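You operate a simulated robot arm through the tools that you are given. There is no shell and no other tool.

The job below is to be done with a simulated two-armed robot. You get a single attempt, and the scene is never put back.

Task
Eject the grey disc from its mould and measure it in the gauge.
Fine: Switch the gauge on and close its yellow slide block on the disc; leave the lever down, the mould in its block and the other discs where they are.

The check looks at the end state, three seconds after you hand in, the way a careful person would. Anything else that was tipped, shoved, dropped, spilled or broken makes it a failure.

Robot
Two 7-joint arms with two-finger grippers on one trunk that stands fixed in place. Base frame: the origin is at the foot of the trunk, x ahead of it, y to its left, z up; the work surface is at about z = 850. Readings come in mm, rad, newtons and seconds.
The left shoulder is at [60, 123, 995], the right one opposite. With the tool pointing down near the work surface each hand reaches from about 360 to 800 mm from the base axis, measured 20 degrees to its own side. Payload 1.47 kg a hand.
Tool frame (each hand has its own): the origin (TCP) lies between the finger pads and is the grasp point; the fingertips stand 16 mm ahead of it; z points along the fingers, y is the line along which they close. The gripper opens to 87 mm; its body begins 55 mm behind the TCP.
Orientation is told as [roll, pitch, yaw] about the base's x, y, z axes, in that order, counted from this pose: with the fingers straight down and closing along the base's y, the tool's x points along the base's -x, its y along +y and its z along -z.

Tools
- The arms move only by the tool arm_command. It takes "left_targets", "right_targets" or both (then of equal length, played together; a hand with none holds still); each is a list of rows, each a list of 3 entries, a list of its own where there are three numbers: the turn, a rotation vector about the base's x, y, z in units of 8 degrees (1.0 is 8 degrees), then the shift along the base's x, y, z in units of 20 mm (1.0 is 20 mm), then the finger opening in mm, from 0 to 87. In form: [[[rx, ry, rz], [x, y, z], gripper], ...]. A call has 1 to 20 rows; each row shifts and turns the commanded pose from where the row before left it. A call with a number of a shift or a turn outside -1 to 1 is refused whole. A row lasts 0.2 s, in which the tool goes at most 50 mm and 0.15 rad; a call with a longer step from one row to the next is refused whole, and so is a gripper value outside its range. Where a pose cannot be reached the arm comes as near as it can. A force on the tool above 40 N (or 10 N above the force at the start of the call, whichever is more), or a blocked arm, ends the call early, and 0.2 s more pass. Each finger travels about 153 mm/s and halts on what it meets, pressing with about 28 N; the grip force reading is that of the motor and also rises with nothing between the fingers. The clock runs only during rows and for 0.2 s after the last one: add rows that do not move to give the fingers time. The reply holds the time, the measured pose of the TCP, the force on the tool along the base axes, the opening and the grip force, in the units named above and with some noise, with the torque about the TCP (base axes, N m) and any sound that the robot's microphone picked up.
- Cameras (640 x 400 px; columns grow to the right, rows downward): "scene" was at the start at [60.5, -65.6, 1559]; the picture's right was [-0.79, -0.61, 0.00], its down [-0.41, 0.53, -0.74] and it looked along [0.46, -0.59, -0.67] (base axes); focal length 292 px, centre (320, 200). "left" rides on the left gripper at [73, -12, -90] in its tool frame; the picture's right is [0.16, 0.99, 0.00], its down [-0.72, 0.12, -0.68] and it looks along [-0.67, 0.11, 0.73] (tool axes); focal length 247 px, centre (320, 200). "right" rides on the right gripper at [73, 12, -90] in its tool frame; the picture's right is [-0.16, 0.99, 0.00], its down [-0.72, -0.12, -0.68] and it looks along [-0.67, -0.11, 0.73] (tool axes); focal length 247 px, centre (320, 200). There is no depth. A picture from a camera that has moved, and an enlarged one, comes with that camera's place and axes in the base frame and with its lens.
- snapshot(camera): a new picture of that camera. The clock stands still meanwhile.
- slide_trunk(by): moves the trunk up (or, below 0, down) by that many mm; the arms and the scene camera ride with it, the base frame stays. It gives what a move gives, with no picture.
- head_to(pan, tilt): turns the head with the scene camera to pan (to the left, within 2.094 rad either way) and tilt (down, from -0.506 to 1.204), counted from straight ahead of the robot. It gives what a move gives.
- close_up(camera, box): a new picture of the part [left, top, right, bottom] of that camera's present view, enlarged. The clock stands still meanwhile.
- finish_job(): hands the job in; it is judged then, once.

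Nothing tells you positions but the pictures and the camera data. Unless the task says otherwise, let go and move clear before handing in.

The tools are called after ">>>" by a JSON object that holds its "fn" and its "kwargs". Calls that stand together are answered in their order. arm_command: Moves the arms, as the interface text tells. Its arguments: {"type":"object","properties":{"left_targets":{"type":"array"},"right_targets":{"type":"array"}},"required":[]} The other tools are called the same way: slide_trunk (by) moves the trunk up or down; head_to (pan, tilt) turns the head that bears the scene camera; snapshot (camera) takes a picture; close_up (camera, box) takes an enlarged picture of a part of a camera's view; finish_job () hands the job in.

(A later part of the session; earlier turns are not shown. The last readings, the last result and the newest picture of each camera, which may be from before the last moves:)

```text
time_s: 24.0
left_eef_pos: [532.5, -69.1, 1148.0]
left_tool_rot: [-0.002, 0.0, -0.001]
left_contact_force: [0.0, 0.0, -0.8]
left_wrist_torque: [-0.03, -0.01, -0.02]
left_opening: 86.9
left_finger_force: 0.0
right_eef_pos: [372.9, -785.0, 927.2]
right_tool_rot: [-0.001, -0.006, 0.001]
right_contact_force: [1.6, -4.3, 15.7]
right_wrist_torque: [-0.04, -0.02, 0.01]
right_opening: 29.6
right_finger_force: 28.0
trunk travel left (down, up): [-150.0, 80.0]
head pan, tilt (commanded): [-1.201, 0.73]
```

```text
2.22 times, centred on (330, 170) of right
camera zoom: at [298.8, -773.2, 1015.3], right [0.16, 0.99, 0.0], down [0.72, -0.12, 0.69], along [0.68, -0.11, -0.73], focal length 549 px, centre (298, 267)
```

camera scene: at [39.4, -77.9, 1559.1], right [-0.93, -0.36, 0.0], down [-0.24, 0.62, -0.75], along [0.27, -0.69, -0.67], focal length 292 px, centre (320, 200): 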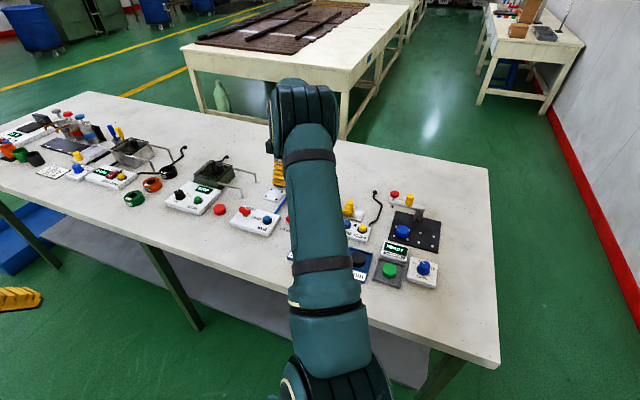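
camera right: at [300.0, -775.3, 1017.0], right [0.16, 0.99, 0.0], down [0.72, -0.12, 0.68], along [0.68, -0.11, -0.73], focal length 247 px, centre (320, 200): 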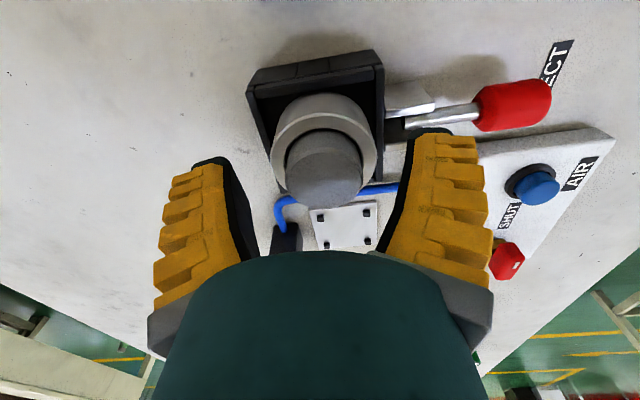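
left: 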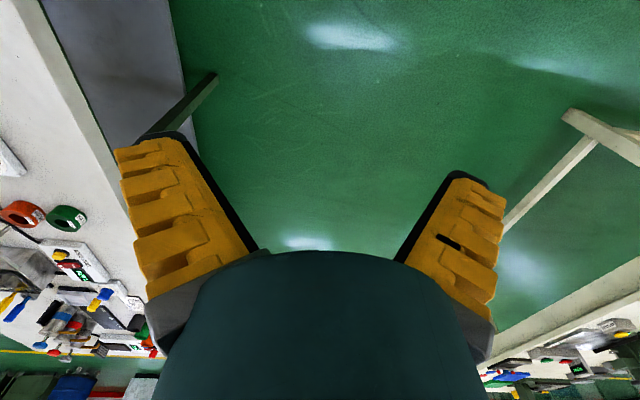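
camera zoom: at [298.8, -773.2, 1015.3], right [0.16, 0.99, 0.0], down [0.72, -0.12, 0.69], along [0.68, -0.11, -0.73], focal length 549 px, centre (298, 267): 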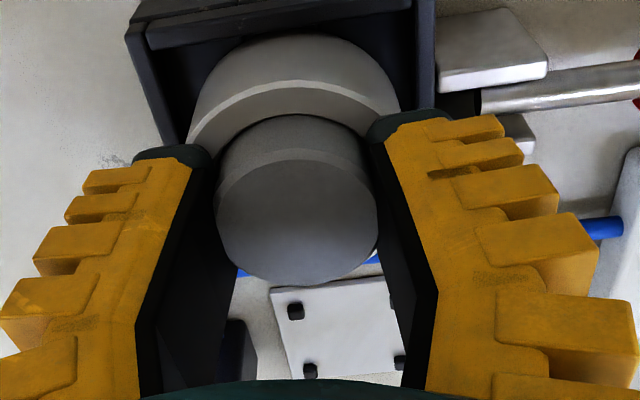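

>>> {"fn": "arm_command", "kwargs": {"right_targets": [[[0, 0, 0], [0, 0, 0.1], 0], [[0, 0, 0], [0, 0, 0.1], 0], [[0, 0, 0], [0, 0, 0.1], 0], [[0, 0, 0], [0, 0, 0], 0]]}}

>>> {"fn": "close_up", "kwargs": {"camera": "right", "box": [210, 80, 450, 260]}}

```text
time_s: 25.0
left_eef_pos: [533.0, -69.4, 1146.3]
left_tool_rot: [0.0, -0.001, 0.0]
left_contact_force: [-1.4, 0.8, 0.9]
left_wrist_torque: [-0.01, -0.01, -0.01]
left_opening: 86.8
left_finger_force: 0.0
right_eef_pos: [373.1, -786.3, 930.1]
right_tool_rot: [0.003, -0.004, 0.0]
right_contact_force: [0.0, 0.3, -0.2]
right_wrist_torque: [0.01, 0.02, 0.02]
right_opening: 29.3
right_finger_force: 28.3
trunk travel left (down, up): [-150.0, 80.0]
head pan, tilt (commanded): [-1.201, 0.73]
```

```text
2.22 times, centred on (330, 170) of right
camera zoom: at [299.0, -774.3, 1019.0], right [0.16, 0.99, 0.0], down [0.72, -0.12, 0.68], along [0.68, -0.1, -0.73], focal length 549 px, centre (298, 267)
```

zoom: 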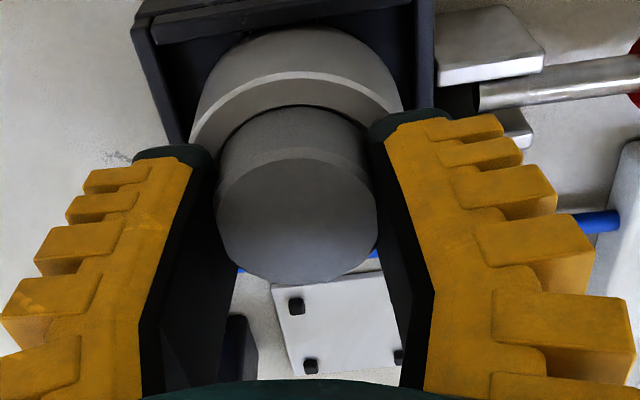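

>>> {"fn": "arm_command", "kwargs": {"right_targets": [[[0, 0, 0], [0, 0, 0.12], 0], [[0, 0, 0], [0, 0, 0.12], 0], [[0, 0, 0], [0, 0, 0.12], 0], [[0, 0, 0], [0, 0, 0.12], 0], [[0, 0, 0], [0, 0, 0], 0]]}}

>>> {"fn": "close_up", "kwargs": {"camera": "right", "box": [210, 80, 450, 260]}}

```text
time_s: 26.2
left_eef_pos: [531.4, -69.7, 1147.2]
left_tool_rot: [0.0, 0.001, 0.003]
left_contact_force: [-0.3, 0.4, 0.5]
left_wrist_torque: [0.04, 0.04, 0.03]
left_opening: 86.9
left_finger_force: 0.0
right_eef_pos: [373.4, -784.5, 939.9]
right_tool_rot: [0.003, -0.006, 0.001]
right_contact_force: [-0.3, 0.5, -0.5]
right_wrist_torque: [-0.04, -0.01, 0.02]
right_opening: 29.1
right_finger_force: 28.3
trunk travel left (down, up): [-150.0, 80.0]
head pan, tilt (commanded): [-1.201, 0.73]
```

```text
2.22 times, centred on (330, 170) of right
camera zoom: at [299.3, -773.8, 1029.0], right [0.16, 0.99, 0.0], down [0.72, -0.12, 0.68], along [0.68, -0.1, -0.73], focal length 549 px, centre (298, 267)
```

zoom: 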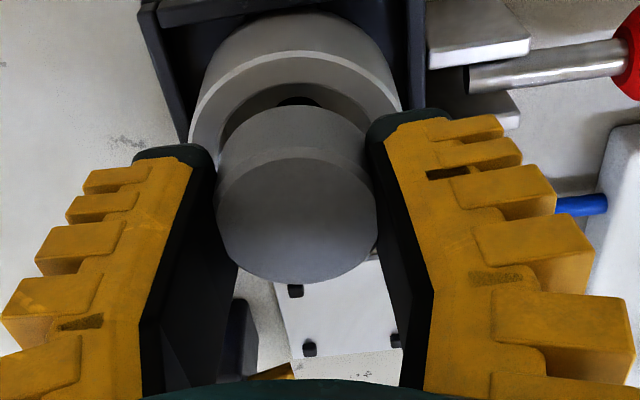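

The disc now rides up with the hand; the mould cavity shows empty and the ring stays in its block. The disc is about 17 mm thick with its top about 5 mm below the TCP. I'll lift clear and carry it over the gauge gap, towards (266, -781).

>>> {"fn": "arm_command", "kwargs": {"right_targets": [[[0, 0, 0], [0, 0, 0.5], 0], [[0, 0, 0], [0, 0, 0.6], 0], [[0, 0, 0], [0, 0, 0.6], 0], [[0, 0, 0], [0, 0, 0.6], 0], [[0, 0, 0], [-0.4, 0.04, 0], 0], [[0, 0, 0], [-0.6, 0.04, 0], 0], [[0, 0, 0], [-0.8, 0.04, 0], 0], [[0, 0, 0], [-0.8, 0.04, 0], 0], [[0, 0, 0], [-0.8, 0.04, 0], 0], [[0, 0, 0], [-0.8, 0, 0], 0], [[0, 0, 0], [-0.7, 0, 0], 0], [[0, 0, 0], [-0.4, 0, 0], 0], [[0, 0, 0], [0, 0, 0], 0]]}}

>>> {"fn": "snapshot", "kwargs": {"camera": "right"}}

>>> {"fn": "snapshot", "kwargs": {"camera": "scene"}}

```text
time_s: 29.0
left_eef_pos: [531.9, -69.3, 1146.6]
left_tool_rot: [0.001, -0.001, 0.0]
left_contact_force: [-0.1, -0.3, 0.1]
left_wrist_torque: [-0.01, 0.0, -0.01]
left_opening: 86.9
left_finger_force: 0.0
right_eef_pos: [266.3, -780.1, 985.7]
right_tool_rot: [0.003, -0.005, -0.002]
right_contact_force: [-0.6, 1.0, 0.7]
right_wrist_torque: [0.02, -0.01, 0.01]
right_opening: 28.6
right_finger_force: 27.5
trunk travel left (down, up): [-150.0, 80.0]
head pan, tilt (commanded): [-1.201, 0.73]
```

```text
taken
camera right: at [192.5, -768.6, 1074.5], right [0.16, 0.99, 0.0], down [0.72, -0.12, 0.68], along [0.68, -0.11, -0.73], focal length 247 px, centre (320, 200)
```

right: 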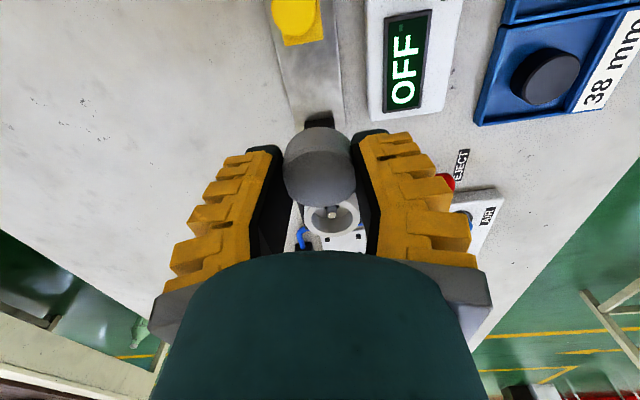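

```text
taken
camera scene: at [39.4, -77.7, 1559.1], right [-0.93, -0.36, 0.0], down [-0.24, 0.62, -0.75], along [0.27, -0.69, -0.67], focal length 292 px, centre (320, 200)
```

scene: 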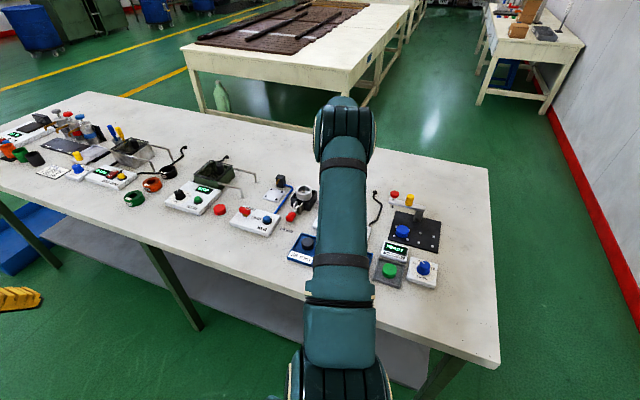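

>>> {"fn": "close_up", "kwargs": {"camera": "right", "box": [240, 0, 420, 220]}}

```text
1.82 times, centred on (330, 110) of right
camera zoom: at [192.5, -768.6, 1074.5], right [0.16, 0.99, 0.0], down [0.72, -0.12, 0.68], along [0.68, -0.11, -0.73], focal length 449 px, centre (302, 364)
```

zoom: 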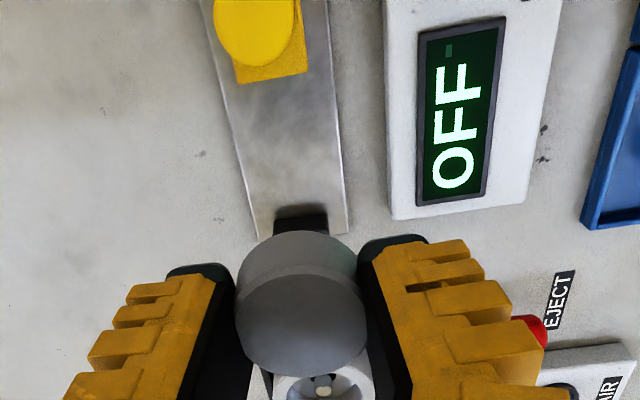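

The empty mould ring is still in its block. The rail's centreline refines to y ≈ -784, with the jaw face at x ≈ 288.5 and the yellow block face at x ≈ 231. I'll aim the disc at (263, -784) and come down to a few millimetres above the rail.

>>> {"fn": "arm_command", "kwargs": {"right_targets": [[[0, 0, 0], [-0.23, -0.16, -0.2], 0], [[0, 0, 0], [0, 0, -0.5], 0], [[0, 0, 0], [0, 0, -0.6], 0], [[0, 0, 0], [0, 0, -0.6], 0], [[0, 0, 0], [0, 0, -0.6], 0], [[0, 0, 0], [0, 0, -0.6], 0], [[0, 0, 0], [0, 0, -0.6], 0], [[0, 0, 0], [0, 0, -0.5], 0], [[0, 0, 0], [0, 0, 0], 0]]}}

>>> {"fn": "close_up", "kwargs": {"camera": "right", "box": [200, 20, 440, 240]}}

```text
time_s: 31.0
left_eef_pos: [532.5, -69.2, 1145.4]
left_tool_rot: [0.0, 0.0, 0.002]
left_contact_force: [0.2, -0.1, -0.3]
left_wrist_torque: [0.02, 0.04, 0.05]
left_opening: 87.2
left_finger_force: 0.0
right_eef_pos: [262.8, -784.0, 902.1]
right_tool_rot: [0.002, -0.005, 0.0]
right_contact_force: [0.4, 0.0, 0.6]
right_wrist_torque: [-0.01, 0.01, 0.02]
right_opening: 28.6
right_finger_force: 27.8
trunk travel left (down, up): [-150.0, 80.0]
head pan, tilt (commanded): [-1.201, 0.73]
```

```text
1.82 times, centred on (320, 130) of right
camera zoom: at [188.7, -772.8, 990.8], right [0.16, 0.99, 0.0], down [0.72, -0.12, 0.68], along [0.68, -0.11, -0.73], focal length 449 px, centre (320, 327)
```

zoom: 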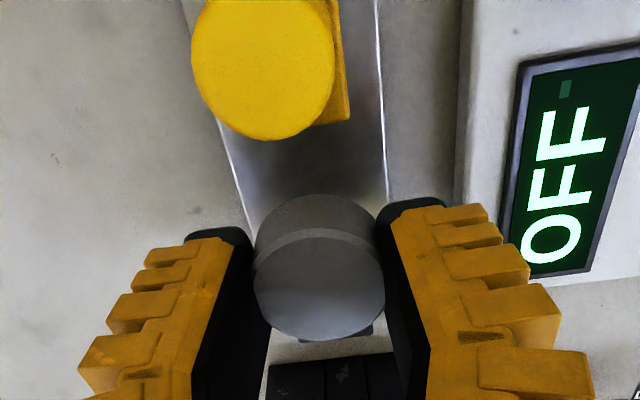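

The disc is centred over the rail and clears the jaw. The right-hand finger will pass a few millimetres from the gauge box, which is acceptable. I'll go on down gently.

>>> {"fn": "arm_command", "kwargs": {"right_targets": [[[0, 0, 0], [0, 0, -0.25], 0], [[0, 0, 0], [0, 0, -0.25], 0], [[0, 0, 0], [0, 0, -0.25], 0], [[0, 0, 0], [0, 0, 0], 0]]}}

>>> {"fn": "snapshot", "kwargs": {"camera": "right"}}

>>> {"fn": "close_up", "kwargs": {"camera": "right", "box": [240, 80, 440, 240]}}

```text
time_s: 32.0
left_eef_pos: [530.6, -69.8, 1146.5]
left_tool_rot: [0.0, 0.0, 0.001]
left_contact_force: [-0.2, 0.1, -0.1]
left_wrist_torque: [-0.01, -0.02, 0.01]
left_opening: 86.9
left_finger_force: 0.0
right_eef_pos: [262.5, -783.9, 887.2]
right_tool_rot: [0.005, -0.005, 0.001]
right_contact_force: [-0.3, -0.5, 0.0]
right_wrist_torque: [0.0, -0.01, -0.03]
right_opening: 28.2
right_finger_force: 27.7
trunk travel left (down, up): [-150.0, 80.0]
head pan, tilt (commanded): [-1.201, 0.73]
```

```text
taken
camera right: at [189.0, -771.9, 976.3], right [0.16, 0.99, 0.0], down [0.72, -0.12, 0.68], along [0.68, -0.11, -0.73], focal length 247 px, centre (320, 200)
```

right: 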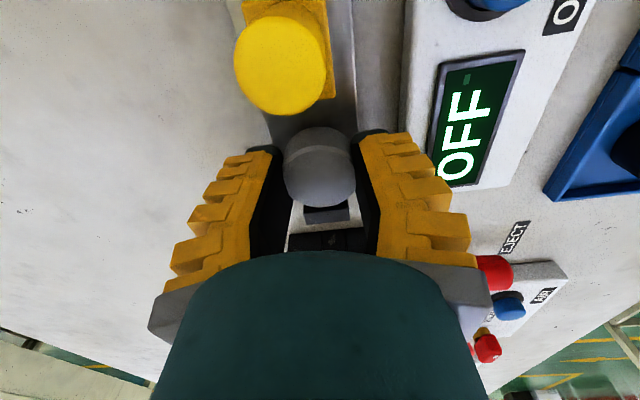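

```text
2.50 times, centred on (340, 160) of right
camera zoom: at [189.0, -771.9, 976.3], right [0.16, 0.99, 0.0], down [0.72, -0.12, 0.68], along [0.68, -0.11, -0.73], focal length 617 px, centre (270, 300)
```

zoom: 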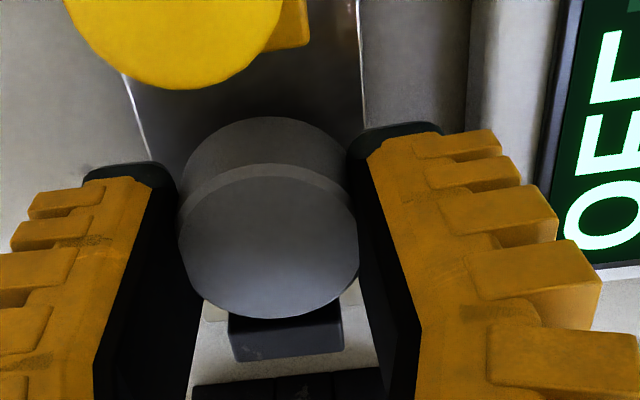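

>>> {"fn": "arm_command", "kwargs": {"right_targets": [[[0, 0, 0], [0, 0, -0.12], 0], [[0, 0, 0], [0, 0, -0.12], 0], [[0, 0, 0], [0, 0, 0], 0]]}}

>>> {"fn": "close_up", "kwargs": {"camera": "right", "box": [240, 80, 440, 240]}}

```text
time_s: 32.8
left_eef_pos: [533.0, -68.9, 1147.0]
left_tool_rot: [-0.001, 0.002, 0.001]
left_contact_force: [-0.1, 0.0, 0.8]
left_wrist_torque: [-0.01, 0.0, -0.01]
left_opening: 86.8
left_finger_force: 0.0
right_eef_pos: [262.4, -783.1, 882.1]
right_tool_rot: [0.002, -0.006, 0.001]
right_contact_force: [0.1, -0.6, 0.0]
right_wrist_torque: [-0.01, 0.0, 0.01]
right_opening: 27.8
right_finger_force: 28.1
trunk travel left (down, up): [-150.0, 80.0]
head pan, tilt (commanded): [-1.201, 0.73]
```

```text
2.50 times, centred on (340, 160) of right
camera zoom: at [188.6, -772.0, 971.9], right [0.16, 0.99, 0.0], down [0.72, -0.12, 0.68], along [0.68, -0.11, -0.73], focal length 617 px, centre (270, 300)
```

zoom: 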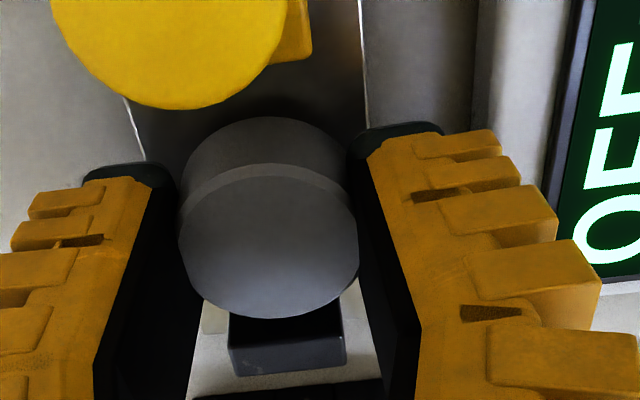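

>>> {"fn": "arm_command", "kwargs": {"right_targets": [[[0, 0, 0], [0, 0, -0.1], 0], [[0, 0, 0], [0, 0, -0.1], 0], [[0, 0, 0], [0, 0, 0], 0]]}}

>>> {"fn": "close_up", "kwargs": {"camera": "right", "box": [240, 80, 440, 240]}}

```text
time_s: 33.6
left_eef_pos: [532.2, -69.2, 1146.8]
left_tool_rot: [0.0, -0.001, -0.001]
left_contact_force: [0.1, 0.1, 0.3]
left_wrist_torque: [0.03, 0.01, -0.05]
left_opening: 87.2
left_finger_force: 0.1
right_eef_pos: [261.7, -784.4, 879.2]
right_tool_rot: [0.002, -0.005, 0.001]
right_contact_force: [-0.3, 0.2, 2.0]
right_wrist_torque: [-0.03, -0.04, 0.02]
right_opening: 28.1
right_finger_force: 28.2
trunk travel left (down, up): [-150.0, 80.0]
head pan, tilt (commanded): [-1.201, 0.73]
```

```text
2.50 times, centred on (340, 160) of right
camera zoom: at [188.6, -772.9, 968.2], right [0.16, 0.99, 0.0], down [0.72, -0.12, 0.68], along [0.68, -0.11, -0.73], focal length 617 px, centre (270, 300)
```

zoom: 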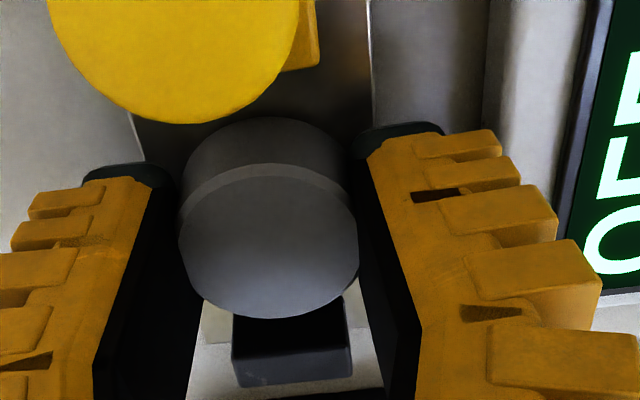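

>>> {"fn": "arm_command", "kwargs": {"right_targets": [[[0, 0, 0], [0, 0, -0.08], 0], [[0, 0, 0], [0, 0, 0], 0]]}}

```text
time_s: 34.2
left_eef_pos: [532.0, -69.8, 1146.6]
left_tool_rot: [0.0, 0.0, 0.001]
left_contact_force: [0.5, -0.5, 0.5]
left_wrist_torque: [0.02, 0.01, 0.0]
left_opening: 86.9
left_finger_force: 0.1
right_eef_pos: [261.6, -783.4, 878.9]
right_tool_rot: [-0.001, -0.008, 0.0]
right_contact_force: [-0.9, -2.7, 8.7]
right_wrist_torque: [-0.04, -0.08, 0.0]
right_opening: 27.9
right_finger_force: 28.5
trunk travel left (down, up): [-150.0, 80.0]
head pan, tilt (commanded): [-1.201, 0.73]
```

The disc is seated on the rail (8.7 N upward). I'll open the fingers just enough to free it, keeping clear of the gauge box.

>>> {"fn": "arm_command", "kwargs": {"right_targets": [[[0, 0, 0], [0, 0, 0.03], 32], [[0, 0, 0], [0, 0, 0.03], 38], [[0, 0, 0], [0, 0, 0.03], 44], [[0, 0, 0], [0, 0, 0], 46], [[0, 0, 0], [0, 0, 0], 46]]}}

>>> {"fn": "snapshot", "kwargs": {"camera": "right"}}

>>> {"fn": "close_up", "kwargs": {"camera": "right", "box": [240, 80, 440, 240]}}

```text
time_s: 35.4
left_eef_pos: [532.4, -70.6, 1146.6]
left_tool_rot: [-0.001, -0.001, 0.0]
left_contact_force: [0.0, 0.1, 0.3]
left_wrist_torque: [0.0, -0.03, 0.02]
left_opening: 86.6
left_finger_force: 0.1
right_eef_pos: [263.9, -783.8, 878.7]
right_tool_rot: [0.004, -0.006, -0.002]
right_contact_force: [-0.9, 0.6, 0.1]
right_wrist_torque: [0.0, -0.02, 0.03]
right_opening: 51.6
right_finger_force: 4.3
trunk travel left (down, up): [-150.0, 80.0]
head pan, tilt (commanded): [-1.201, 0.73]
```

```text
taken
camera right: at [189.3, -773.0, 968.0], right [0.16, 0.99, 0.0], down [0.72, -0.12, 0.68], along [0.68, -0.11, -0.73], focal length 247 px, centre (320, 200)
```

right: 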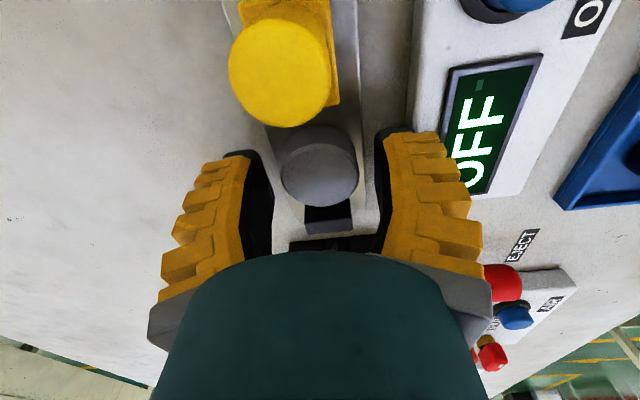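

```text
2.50 times, centred on (340, 160) of right
camera zoom: at [189.3, -773.0, 968.0], right [0.16, 0.99, 0.0], down [0.72, -0.12, 0.68], along [0.68, -0.11, -0.73], focal length 617 px, centre (270, 300)
```

zoom: 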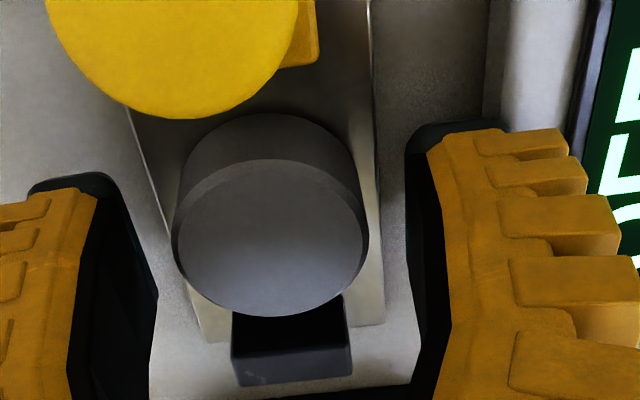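

The disc stands free on the rail in front of the jaw. I'll retreat straight up.

>>> {"fn": "arm_command", "kwargs": {"right_targets": [[[0, 0, 0], [0, 0, 0.3], 46], [[0, 0, 0], [0, 0, 0.5], 46], [[0, 0, 0], [0, 0, 0.8], 46], [[0, 0, 0], [0, 0, 1], 46], [[0, 0, 0], [0, 0, 1], 46], [[0, 0, 0], [0, 0, 1], 46], [[0, 0, 0], [0, 0, 1], 46]]}}

>>> {"fn": "snapshot", "kwargs": {"camera": "right"}}

>>> {"fn": "close_up", "kwargs": {"camera": "right", "box": [240, 40, 440, 240]}}

```text
time_s: 37.0
left_eef_pos: [532.5, -69.7, 1146.5]
left_tool_rot: [-0.001, -0.001, 0.0]
left_contact_force: [-0.1, 0.1, 0.0]
left_wrist_torque: [-0.01, 0.0, 0.01]
left_opening: 87.1
left_finger_force: 0.0
right_eef_pos: [263.7, -785.4, 989.3]
right_tool_rot: [0.003, -0.007, 0.0]
right_contact_force: [-0.4, -0.5, 0.1]
right_wrist_torque: [0.03, -0.03, -0.04]
right_opening: 51.4
right_finger_force: 3.9
trunk travel left (down, up): [-150.0, 80.0]
head pan, tilt (commanded): [-1.201, 0.73]
```

```text
taken
camera right: at [189.0, -773.7, 1079.8], right [0.16, 0.99, 0.0], down [0.72, -0.12, 0.68], along [0.68, -0.11, -0.73], focal length 247 px, centre (320, 200)
```

right: 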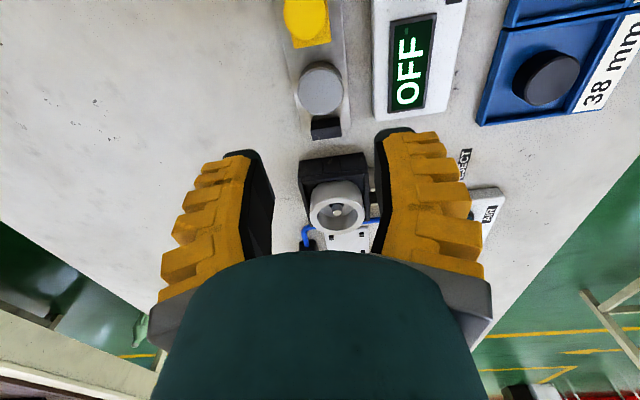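

```text
2.00 times, centred on (340, 140) of right
camera zoom: at [189.0, -773.7, 1079.8], right [0.16, 0.99, 0.0], down [0.72, -0.12, 0.68], along [0.68, -0.11, -0.73], focal length 494 px, centre (280, 320)
```

zoom: 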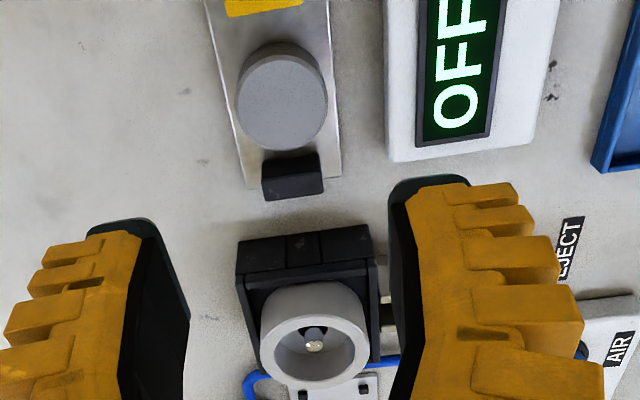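

The disc is on the rail just short of the jaw, and the mould ring remains in its block. Next is the ON/OFF button: I'll close the fingers and hover above it near (197, -708).

>>> {"fn": "arm_command", "kwargs": {"right_targets": [[[0, 0, 0], [-0.6, 0.7, 0], 30], [[0, 0, 0], [-0.6, 0.7, 0], 10], [[0, 0, 0], [-0.6, 0.7, -0.2], 0], [[0, 0, 0], [-0.6, 0.7, -0.4], 0], [[0, 0, 0], [-0.6, 0.7, -0.6], 0], [[0, 0, 0], [-0.35, 0.38, -0.8], 0], [[0, 0, 0], [0, 0, 0], 0]]}}

>>> {"fn": "snapshot", "kwargs": {"camera": "right"}}

>>> {"fn": "close_up", "kwargs": {"camera": "right", "box": [230, 40, 430, 220]}}

```text
time_s: 38.6
left_eef_pos: [531.5, -69.1, 1146.4]
left_tool_rot: [-0.001, -0.001, 0.0]
left_contact_force: [0.7, 0.3, -0.2]
left_wrist_torque: [-0.01, -0.03, 0.01]
left_opening: 87.2
left_finger_force: 0.1
right_eef_pos: [195.1, -708.4, 950.6]
right_tool_rot: [0.003, -0.004, -0.001]
right_contact_force: [-0.2, -0.5, 0.8]
right_wrist_torque: [0.0, -0.04, 0.0]
right_opening: 0.0
right_finger_force: 27.9
trunk travel left (down, up): [-150.0, 80.0]
head pan, tilt (commanded): [-1.201, 0.73]
```

```text
taken
camera right: at [121.6, -696.4, 1039.7], right [0.16, 0.99, 0.0], down [0.72, -0.12, 0.68], along [0.68, -0.11, -0.73], focal length 247 px, centre (320, 200)
```

right: 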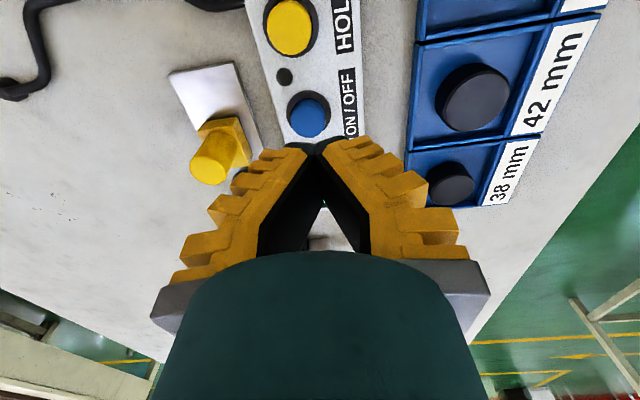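

```text
2.22 times, centred on (330, 130) of right
camera zoom: at [121.6, -696.4, 1039.7], right [0.16, 0.99, 0.0], down [0.72, -0.12, 0.68], along [0.68, -0.11, -0.73], focal length 549 px, centre (298, 356)
```

zoom: 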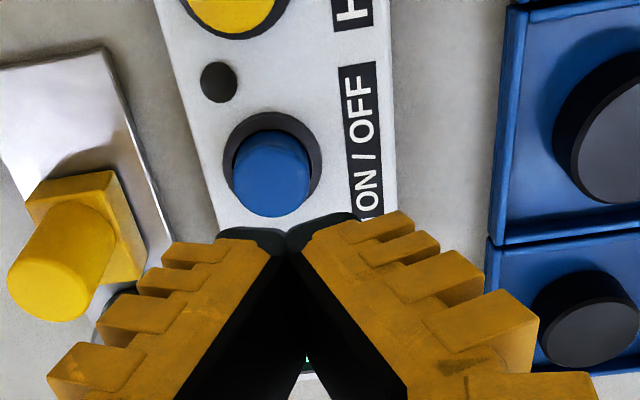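

The button sits at about (196.5, -716, 877), so I'll correct the position by a few millimetres and come down to just above it.

>>> {"fn": "arm_command", "kwargs": {"right_targets": [[[0, 0, 0], [0.07, -0.38, -0.5], 0], [[0, 0, 0], [0, 0, -0.6], 0], [[0, 0, 0], [0, 0, -0.6], 0], [[0, 0, 0], [0, 0, -0.6], 0], [[0, 0, 0], [0, 0, 0], 0]]}}

>>> {"fn": "snapshot", "kwargs": {"camera": "right"}}

>>> {"fn": "close_up", "kwargs": {"camera": "right", "box": [230, 40, 430, 220]}}

```text
time_s: 39.8
left_eef_pos: [531.6, -69.6, 1146.9]
left_tool_rot: [0.002, 0.0, 0.0]
left_contact_force: [-0.2, -0.2, 0.7]
left_wrist_torque: [0.0, -0.02, 0.03]
left_opening: 87.0
left_finger_force: 0.0
right_eef_pos: [195.8, -715.3, 904.7]
right_tool_rot: [0.004, -0.005, 0.0]
right_contact_force: [0.2, 0.3, -0.5]
right_wrist_torque: [-0.01, 0.02, 0.0]
right_opening: 0.2
right_finger_force: 27.7
trunk travel left (down, up): [-150.0, 80.0]
head pan, tilt (commanded): [-1.201, 0.73]
```

```text
taken
camera right: at [122.5, -703.9, 993.5], right [0.16, 0.99, 0.0], down [0.72, -0.12, 0.68], along [0.68, -0.11, -0.73], focal length 247 px, centre (320, 200)
```

right: 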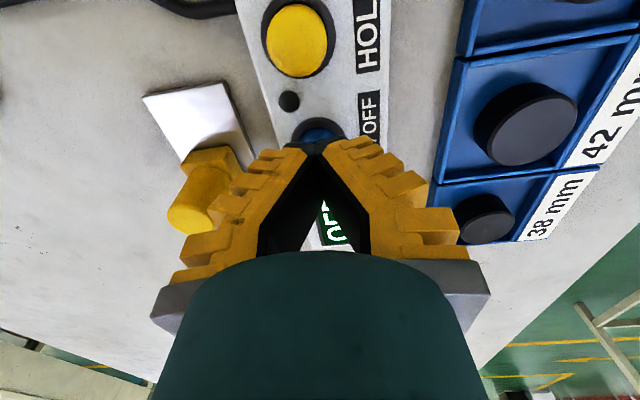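

```text
2.22 times, centred on (330, 130) of right
camera zoom: at [122.5, -703.9, 993.5], right [0.16, 0.99, 0.0], down [0.72, -0.12, 0.68], along [0.68, -0.11, -0.73], focal length 549 px, centre (298, 356)
```

zoom: 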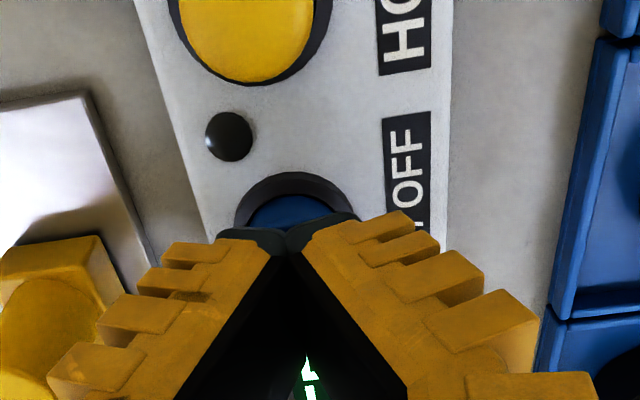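

The fingertips are centred over the blue button. I'll press down gently in small steps.

>>> {"fn": "arm_command", "kwargs": {"right_targets": [[[0, 0, 0], [0, 0, -0.15], 0], [[0, 0, 0], [0, 0, -0.15], 0], [[0, 0, 0], [0, 0, -0.15], 0], [[0, 0, 0], [0, 0, -0.1], 0]]}}

>>> {"fn": "close_up", "kwargs": {"camera": "right", "box": [230, 40, 430, 260]}}

```text
time_s: 40.8
left_eef_pos: [531.3, -68.9, 1146.5]
left_tool_rot: [0.0, 0.0, 0.001]
left_contact_force: [0.9, -0.9, -0.1]
left_wrist_torque: [-0.01, 0.0, 0.01]
left_opening: 86.9
left_finger_force: 0.0
right_eef_pos: [196.5, -715.3, 893.9]
right_tool_rot: [0.002, -0.004, 0.001]
right_contact_force: [-0.6, -0.5, 1.5]
right_wrist_torque: [-0.05, 0.04, -0.01]
right_opening: 6.1
right_finger_force: 27.9
trunk travel left (down, up): [-150.0, 80.0]
head pan, tilt (commanded): [-1.201, 0.73]
heard: click
```

```text
1.82 times, centred on (330, 150) of right
camera zoom: at [123.1, -702.9, 982.9], right [0.16, 0.99, 0.0], down [0.72, -0.12, 0.68], along [0.68, -0.11, -0.73], focal length 449 px, centre (302, 291)
```

zoom: 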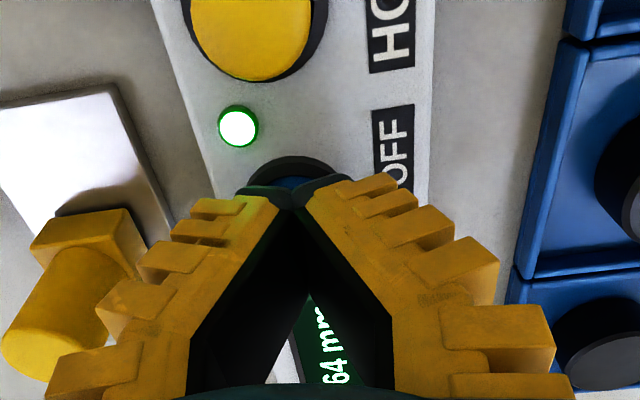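

A click was heard, the indicator is lit green and the display shows a millimetre reading, so the gauge is on. I'll lift straight off the button.

>>> {"fn": "arm_command", "kwargs": {"right_targets": [[[0, 0, 0], [0, 0, 0.5], 0], [[0, 0, 0], [0, 0, 1], 0], [[0, 0, 0], [0, 0, 1], 0], [[0, 0, 0], [0, 0, 0.8], 0], [[0, 0, 0], [0, 0, 0], 0]]}}

>>> {"fn": "snapshot", "kwargs": {"camera": "right"}}

>>> {"fn": "close_up", "kwargs": {"camera": "right", "box": [150, 0, 400, 260]}}

```text
time_s: 42.0
left_eef_pos: [531.6, -69.0, 1145.7]
left_tool_rot: [0.0, 0.0, -0.001]
left_contact_force: [-0.2, 0.4, 0.6]
left_wrist_torque: [0.02, -0.02, -0.01]
left_opening: 86.8
left_finger_force: 0.1
right_eef_pos: [195.0, -716.3, 959.0]
right_tool_rot: [0.003, -0.007, 0.002]
right_contact_force: [-1.0, -0.5, 0.4]
right_wrist_torque: [-0.04, 0.0, -0.04]
right_opening: 0.1
right_finger_force: 28.2
trunk travel left (down, up): [-150.0, 80.0]
head pan, tilt (commanded): [-1.201, 0.73]
```

```text
taken
camera right: at [122.3, -704.5, 1048.7], right [0.16, 0.99, 0.0], down [0.72, -0.12, 0.68], along [0.68, -0.1, -0.73], focal length 247 px, centre (320, 200)
```

right: 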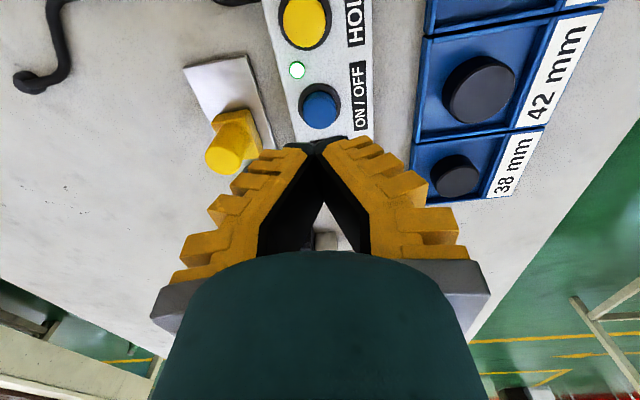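

```text
1.54 times, centred on (275, 130) of right
camera zoom: at [122.3, -704.5, 1048.7], right [0.16, 0.99, 0.0], down [0.72, -0.12, 0.68], along [0.68, -0.1, -0.73], focal length 380 px, centre (389, 308)
```

zoom: 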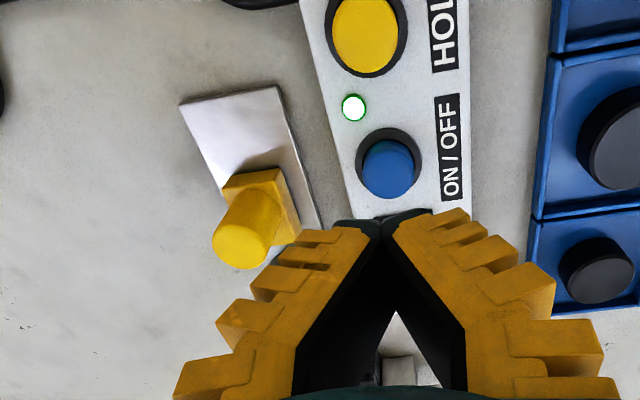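

The light stays on. Next I'll go behind the yellow slide block on its -x side, at about (165, -784), with the fingers closed and well clear of the cable.

>>> {"fn": "arm_command", "kwargs": {"right_targets": [[[0, 0, 0], [-0.38, -0.8, 0], 0], [[0, 0, 0], [-0.38, -0.85, 0], 0], [[0, 0, 0], [-0.38, -0.85, 0], 0], [[0, 0, 0], [-0.38, -0.9, 0], 0], [[0, 0, 0], [0, 0, -0.7], 0], [[0, 0, 0], [0, 0, -0.8], 0], [[0, 0, 0], [0, 0, -0.8], 0], [[0, 0, 0], [0, 0, 0], 0]]}}

>>> {"fn": "snapshot", "kwargs": {"camera": "right"}}

>>> {"fn": "close_up", "kwargs": {"camera": "right", "box": [230, 60, 430, 260]}}

```text
time_s: 43.8
left_eef_pos: [531.5, -69.7, 1147.0]
left_tool_rot: [0.0, 0.0, 0.0]
left_contact_force: [0.4, -0.4, 0.0]
left_wrist_torque: [0.0, -0.02, 0.0]
left_opening: 87.1
left_finger_force: 0.0
right_eef_pos: [165.8, -783.0, 910.8]
right_tool_rot: [0.002, -0.005, 0.0]
right_contact_force: [-0.2, -0.2, -0.2]
right_wrist_torque: [0.04, -0.01, 0.0]
right_opening: 0.0
right_finger_force: 27.8
trunk travel left (down, up): [-150.0, 80.0]
head pan, tilt (commanded): [-1.201, 0.73]
```

```text
taken
camera right: at [93.0, -770.0, 1000.7], right [0.16, 0.99, 0.0], down [0.72, -0.12, 0.68], along [0.68, -0.11, -0.73], focal length 247 px, centre (320, 200)
```

right: 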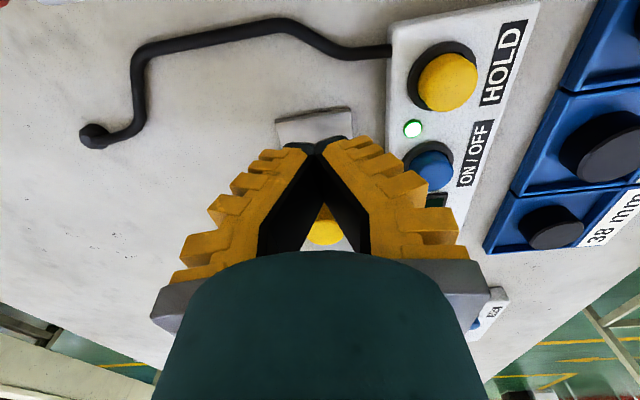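

```text
2.00 times, centred on (330, 160) of right
camera zoom: at [93.0, -770.0, 1000.7], right [0.16, 0.99, 0.0], down [0.72, -0.12, 0.68], along [0.68, -0.11, -0.73], focal length 494 px, centre (300, 280)
```

zoom: 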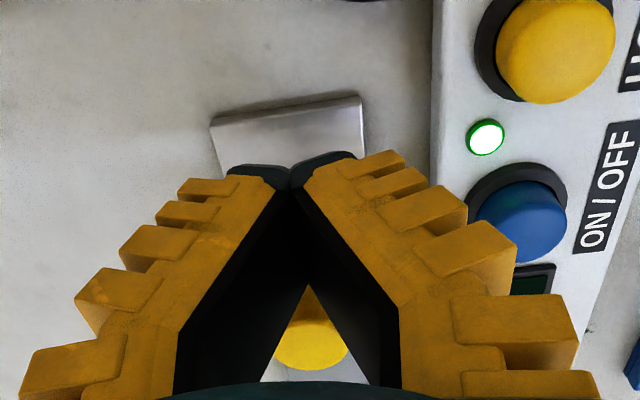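

>>> {"fn": "arm_command", "kwargs": {"right_targets": [[[0, 0, 0], [0, -0.05, -0.5], 0], [[0, 0, 0], [0, 0, -0.5], 0], [[0, 0, 0], [0, 0, -0.3], 0], [[0, 0, 0], [0, 0, 0], 0]]}}

>>> {"fn": "close_up", "kwargs": {"camera": "right", "box": [230, 60, 430, 260]}}

```text
time_s: 44.8
left_eef_pos: [531.2, -69.0, 1145.7]
left_tool_rot: [-0.001, 0.0, 0.001]
left_contact_force: [-0.1, -0.6, 0.0]
left_wrist_torque: [-0.02, 0.02, -0.04]
left_opening: 86.9
left_finger_force: 0.0
right_eef_pos: [166.3, -784.0, 886.9]
right_tool_rot: [0.003, -0.004, -0.001]
right_contact_force: [-0.5, 0.3, -0.5]
right_wrist_torque: [0.02, 0.01, 0.0]
right_opening: 0.0
right_finger_force: 28.1
trunk travel left (down, up): [-150.0, 80.0]
head pan, tilt (commanded): [-1.201, 0.73]
```

```text
2.00 times, centred on (330, 160) of right
camera zoom: at [92.6, -772.5, 976.2], right [0.16, 0.99, 0.0], down [0.72, -0.12, 0.68], along [0.68, -0.11, -0.73], focal length 494 px, centre (300, 280)
```

zoom: 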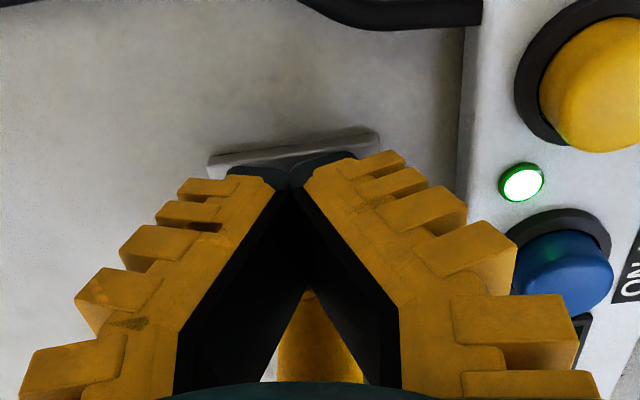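

Now I'll push in +x towards the block, in small steps, and watch the x force.

>>> {"fn": "arm_command", "kwargs": {"right_targets": [[[0, 0, 0], [0.3, 0, 0], 0], [[0, 0, 0], [0.3, 0, 0], 0], [[0, 0, 0], [0.2, 0, 0], 0], [[0, 0, 0], [0.15, 0, 0], 0], [[0, 0, 0], [0, 0, 0], 0]]}}

>>> {"fn": "close_up", "kwargs": {"camera": "right", "box": [230, 60, 430, 260]}}

```text
time_s: 46.0
left_eef_pos: [531.1, -69.2, 1147.0]
left_tool_rot: [0.001, 0.0, 0.0]
left_contact_force: [-0.1, 0.6, -0.2]
left_wrist_torque: [0.02, 0.04, 0.0]
left_opening: 86.9
left_finger_force: 0.2
right_eef_pos: [185.0, -783.8, 887.2]
right_tool_rot: [0.004, -0.006, 0.0]
right_contact_force: [-0.3, -0.2, 0.5]
right_wrist_torque: [-0.02, -0.02, 0.01]
right_opening: 0.1
right_finger_force: 28.6
trunk travel left (down, up): [-150.0, 80.0]
head pan, tilt (commanded): [-1.201, 0.73]
```

```text
2.00 times, centred on (330, 160) of right
camera zoom: at [111.2, -771.3, 975.8], right [0.16, 0.99, 0.0], down [0.72, -0.12, 0.68], along [0.68, -0.1, -0.73], focal length 494 px, centre (300, 280)
```

zoom: 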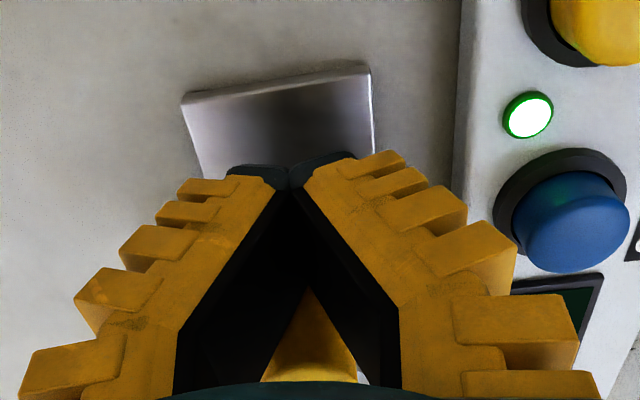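

>>> {"fn": "arm_command", "kwargs": {"right_targets": [[[0, 0, 0], [0.15, 0, 0], 0], [[0, 0, 0], [0.15, 0, 0], 0], [[0, 0, 0], [0.15, 0, 0], 0], [[0, 0, 0], [0, 0, 0], 0]]}}

>>> {"fn": "snapshot", "kwargs": {"camera": "right"}}

>>> {"fn": "snapshot", "kwargs": {"camera": "scene"}}

```text
time_s: 47.0
left_eef_pos: [531.2, -69.1, 1146.5]
left_tool_rot: [0.0, -0.001, 0.0]
left_contact_force: [-0.3, 0.1, 0.3]
left_wrist_torque: [0.0, -0.01, 0.0]
left_opening: 87.1
left_finger_force: 0.0
right_eef_pos: [193.4, -783.7, 887.4]
right_tool_rot: [0.004, -0.003, 0.0]
right_contact_force: [-0.9, 0.5, -0.2]
right_wrist_torque: [0.03, 0.04, -0.01]
right_opening: 0.0
right_finger_force: 27.6
trunk travel left (down, up): [-150.0, 80.0]
head pan, tilt (commanded): [-1.201, 0.73]
```

```text
taken
camera right: at [120.8, -772.2, 976.2], right [0.16, 0.99, 0.0], down [0.72, -0.12, 0.68], along [0.68, -0.11, -0.73], focal length 247 px, centre (320, 200)
```

right: 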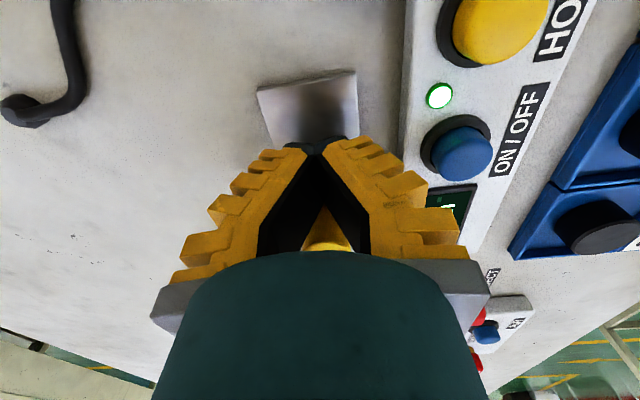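

```text
taken
camera scene: at [39.2, -77.7, 1559.1], right [-0.93, -0.36, 0.0], down [-0.24, 0.62, -0.75], along [0.27, -0.69, -0.67], focal length 292 px, centre (320, 200)
```

scene: 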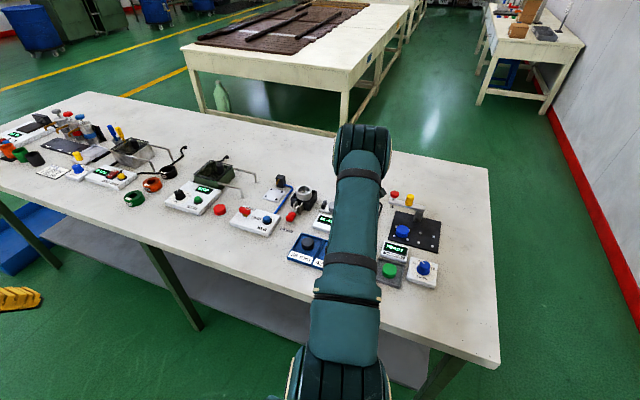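

>>> {"fn": "close_up", "kwargs": {"camera": "scene", "box": [290, 180, 350, 240]}}

>>> {"fn": "close_up", "kwargs": {"camera": "right", "box": [270, 120, 370, 260]}}

```text
6.67 times, centred on (320, 210) of scene
camera zoom: at [39.2, -77.7, 1559.1], right [-0.93, -0.36, 0.0], down [-0.24, 0.62, -0.75], along [0.27, -0.69, -0.67], focal length 1949 px, centre (320, 133)
```

zoom: 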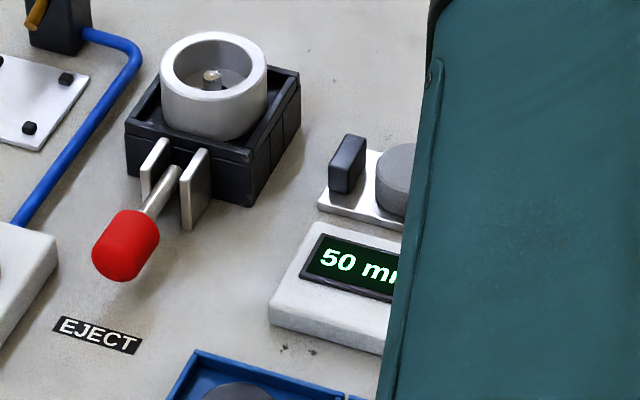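

```text
2.86 times, centred on (320, 190) of right
camera zoom: at [120.8, -772.2, 976.2], right [0.16, 0.99, 0.0], down [0.72, -0.12, 0.68], along [0.68, -0.11, -0.73], focal length 706 px, centre (320, 229)
```

zoom: 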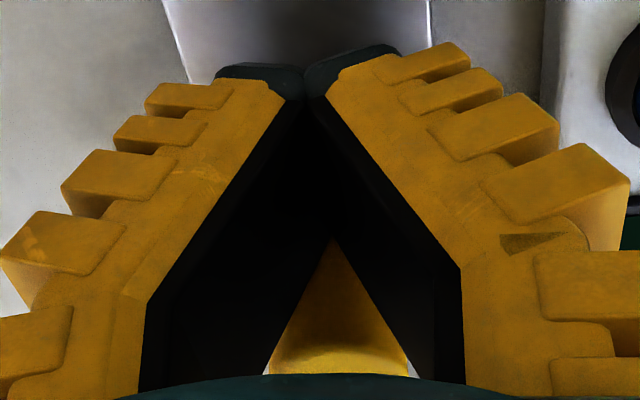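

The gauge display now reads 50 mm, down from 64, so the block is sliding lightly ahead of the fingers. I'll keep pushing and follow both display and force.

>>> {"fn": "arm_command", "kwargs": {"right_targets": [[[0, 0, 0], [0.15, 0, 0], 0], [[0, 0, 0], [0.1, 0, 0], 0], [[0, 0, 0], [0, 0, 0], 0]]}}

>>> {"fn": "close_up", "kwargs": {"camera": "scene", "box": [290, 180, 350, 240]}}

```text
time_s: 47.8
left_eef_pos: [531.4, -69.2, 1146.8]
left_tool_rot: [0.001, -0.002, 0.002]
left_contact_force: [0.3, 0.4, -0.1]
left_wrist_torque: [-0.01, -0.01, -0.01]
left_opening: 87.1
left_finger_force: 0.1
right_eef_pos: [198.7, -781.8, 886.9]
right_tool_rot: [0.002, -0.005, -0.001]
right_contact_force: [-1.6, -1.3, 0.6]
right_wrist_torque: [0.01, -0.03, -0.02]
right_opening: 0.0
right_finger_force: 28.1
trunk travel left (down, up): [-150.0, 80.0]
head pan, tilt (commanded): [-1.201, 0.73]
```

```text
6.67 times, centred on (320, 210) of scene
camera zoom: at [39.2, -77.7, 1559.1], right [-0.93, -0.36, 0.0], down [-0.24, 0.62, -0.75], along [0.27, -0.69, -0.67], focal length 1949 px, centre (320, 133)
```

zoom: 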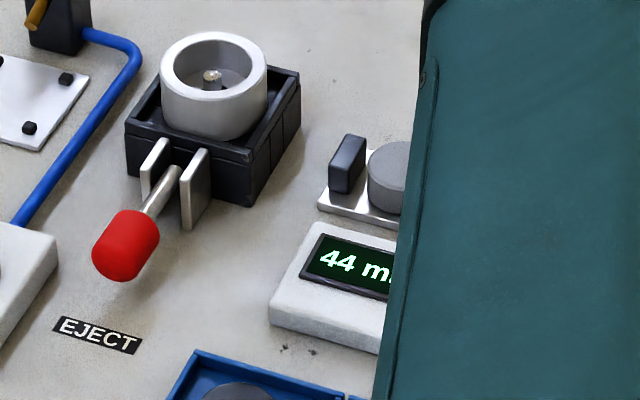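

The reading is 44 mm, with the disc almost at the jaw. I'll take smaller steps now.

>>> {"fn": "arm_command", "kwargs": {"right_targets": [[[0, 0, 0], [0.08, 0, 0], 0], [[0, 0, 0], [0, 0, 0], 0]]}}

>>> {"fn": "close_up", "kwargs": {"camera": "scene", "box": [290, 180, 350, 240]}}

```text
time_s: 48.4
left_eef_pos: [531.6, -70.3, 1145.2]
left_tool_rot: [0.0, 0.0, 0.0]
left_contact_force: [-0.5, -0.8, -0.7]
left_wrist_torque: [-0.01, -0.02, -0.01]
left_opening: 86.8
left_finger_force: 0.0
right_eef_pos: [201.0, -782.3, 886.8]
right_tool_rot: [0.003, -0.005, 0.0]
right_contact_force: [-0.1, 0.5, 0.5]
right_wrist_torque: [-0.02, 0.02, 0.01]
right_opening: 0.0
right_finger_force: 28.3
trunk travel left (down, up): [-150.0, 80.0]
head pan, tilt (commanded): [-1.201, 0.73]
```

```text
6.67 times, centred on (320, 210) of scene
camera zoom: at [39.1, -77.7, 1559.1], right [-0.93, -0.36, 0.0], down [-0.24, 0.62, -0.75], along [0.27, -0.69, -0.67], focal length 1949 px, centre (320, 133)
```

zoom: 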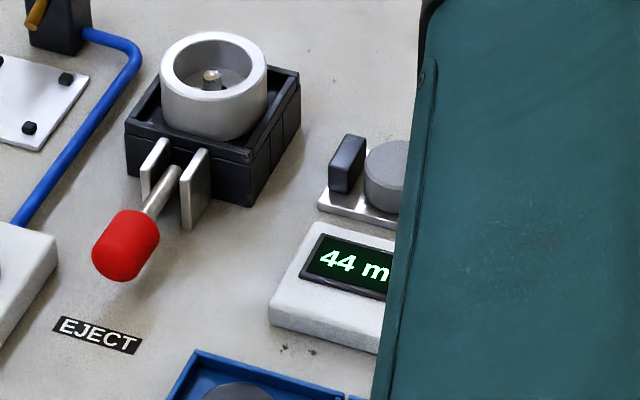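

>>> {"fn": "arm_command", "kwargs": {"right_targets": [[[0, 0, 0], [0.08, 0, 0], 0], [[0, 0, 0], [0, 0, 0], 0]]}}

>>> {"fn": "close_up", "kwargs": {"camera": "scene", "box": [290, 180, 350, 240]}}

```text
time_s: 49.0
left_eef_pos: [532.8, -69.3, 1146.6]
left_tool_rot: [0.0, 0.001, -0.001]
left_contact_force: [-0.1, 0.2, -1.0]
left_wrist_torque: [-0.03, 0.04, 0.0]
left_opening: 87.4
left_finger_force: 0.1
right_eef_pos: [201.6, -782.7, 886.9]
right_tool_rot: [0.003, -0.005, -0.001]
right_contact_force: [-0.6, -0.3, -1.1]
right_wrist_torque: [0.01, 0.03, -0.02]
right_opening: 0.1
right_finger_force: 28.1
trunk travel left (down, up): [-150.0, 80.0]
head pan, tilt (commanded): [-1.201, 0.73]
```

```text
6.67 times, centred on (320, 210) of scene
camera zoom: at [39.2, -77.8, 1559.1], right [-0.93, -0.36, 0.0], down [-0.24, 0.62, -0.75], along [0.27, -0.69, -0.67], focal length 1949 px, centre (320, 133)
```

zoom: 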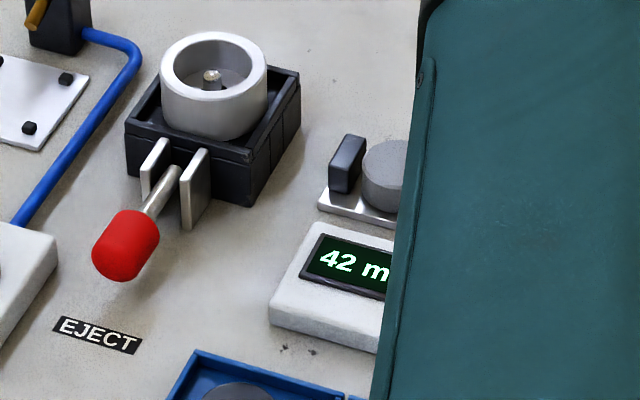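

>>> {"fn": "arm_command", "kwargs": {"right_targets": [[[0, 0, 0], [0.08, 0, 0], 0], [[0, 0, 0], [0, 0, 0], 0]]}}

>>> {"fn": "close_up", "kwargs": {"camera": "scene", "box": [300, 190, 350, 230]}}

```text
time_s: 49.6
left_eef_pos: [531.9, -69.3, 1145.6]
left_tool_rot: [0.0, 0.0, 0.002]
left_contact_force: [0.5, -0.8, 0.8]
left_wrist_torque: [-0.03, -0.04, -0.05]
left_opening: 87.0
left_finger_force: 0.0
right_eef_pos: [205.4, -782.8, 885.9]
right_tool_rot: [0.004, -0.005, -0.001]
right_contact_force: [-0.3, -0.1, -0.2]
right_wrist_torque: [0.05, 0.01, -0.02]
right_opening: 0.0
right_finger_force: 28.6
trunk travel left (down, up): [-150.0, 80.0]
head pan, tilt (commanded): [-1.201, 0.73]
```

```text
10.00 times, centred on (325, 210) of scene
camera zoom: at [39.2, -77.7, 1559.1], right [-0.93, -0.36, 0.0], down [-0.24, 0.62, -0.75], along [0.27, -0.69, -0.67], focal length 2924 px, centre (270, 100)
```

zoom: 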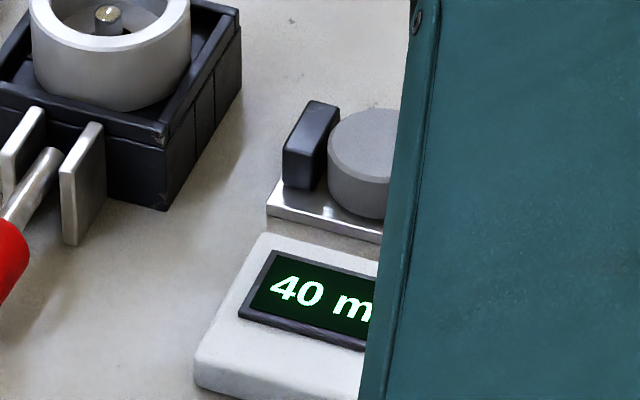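

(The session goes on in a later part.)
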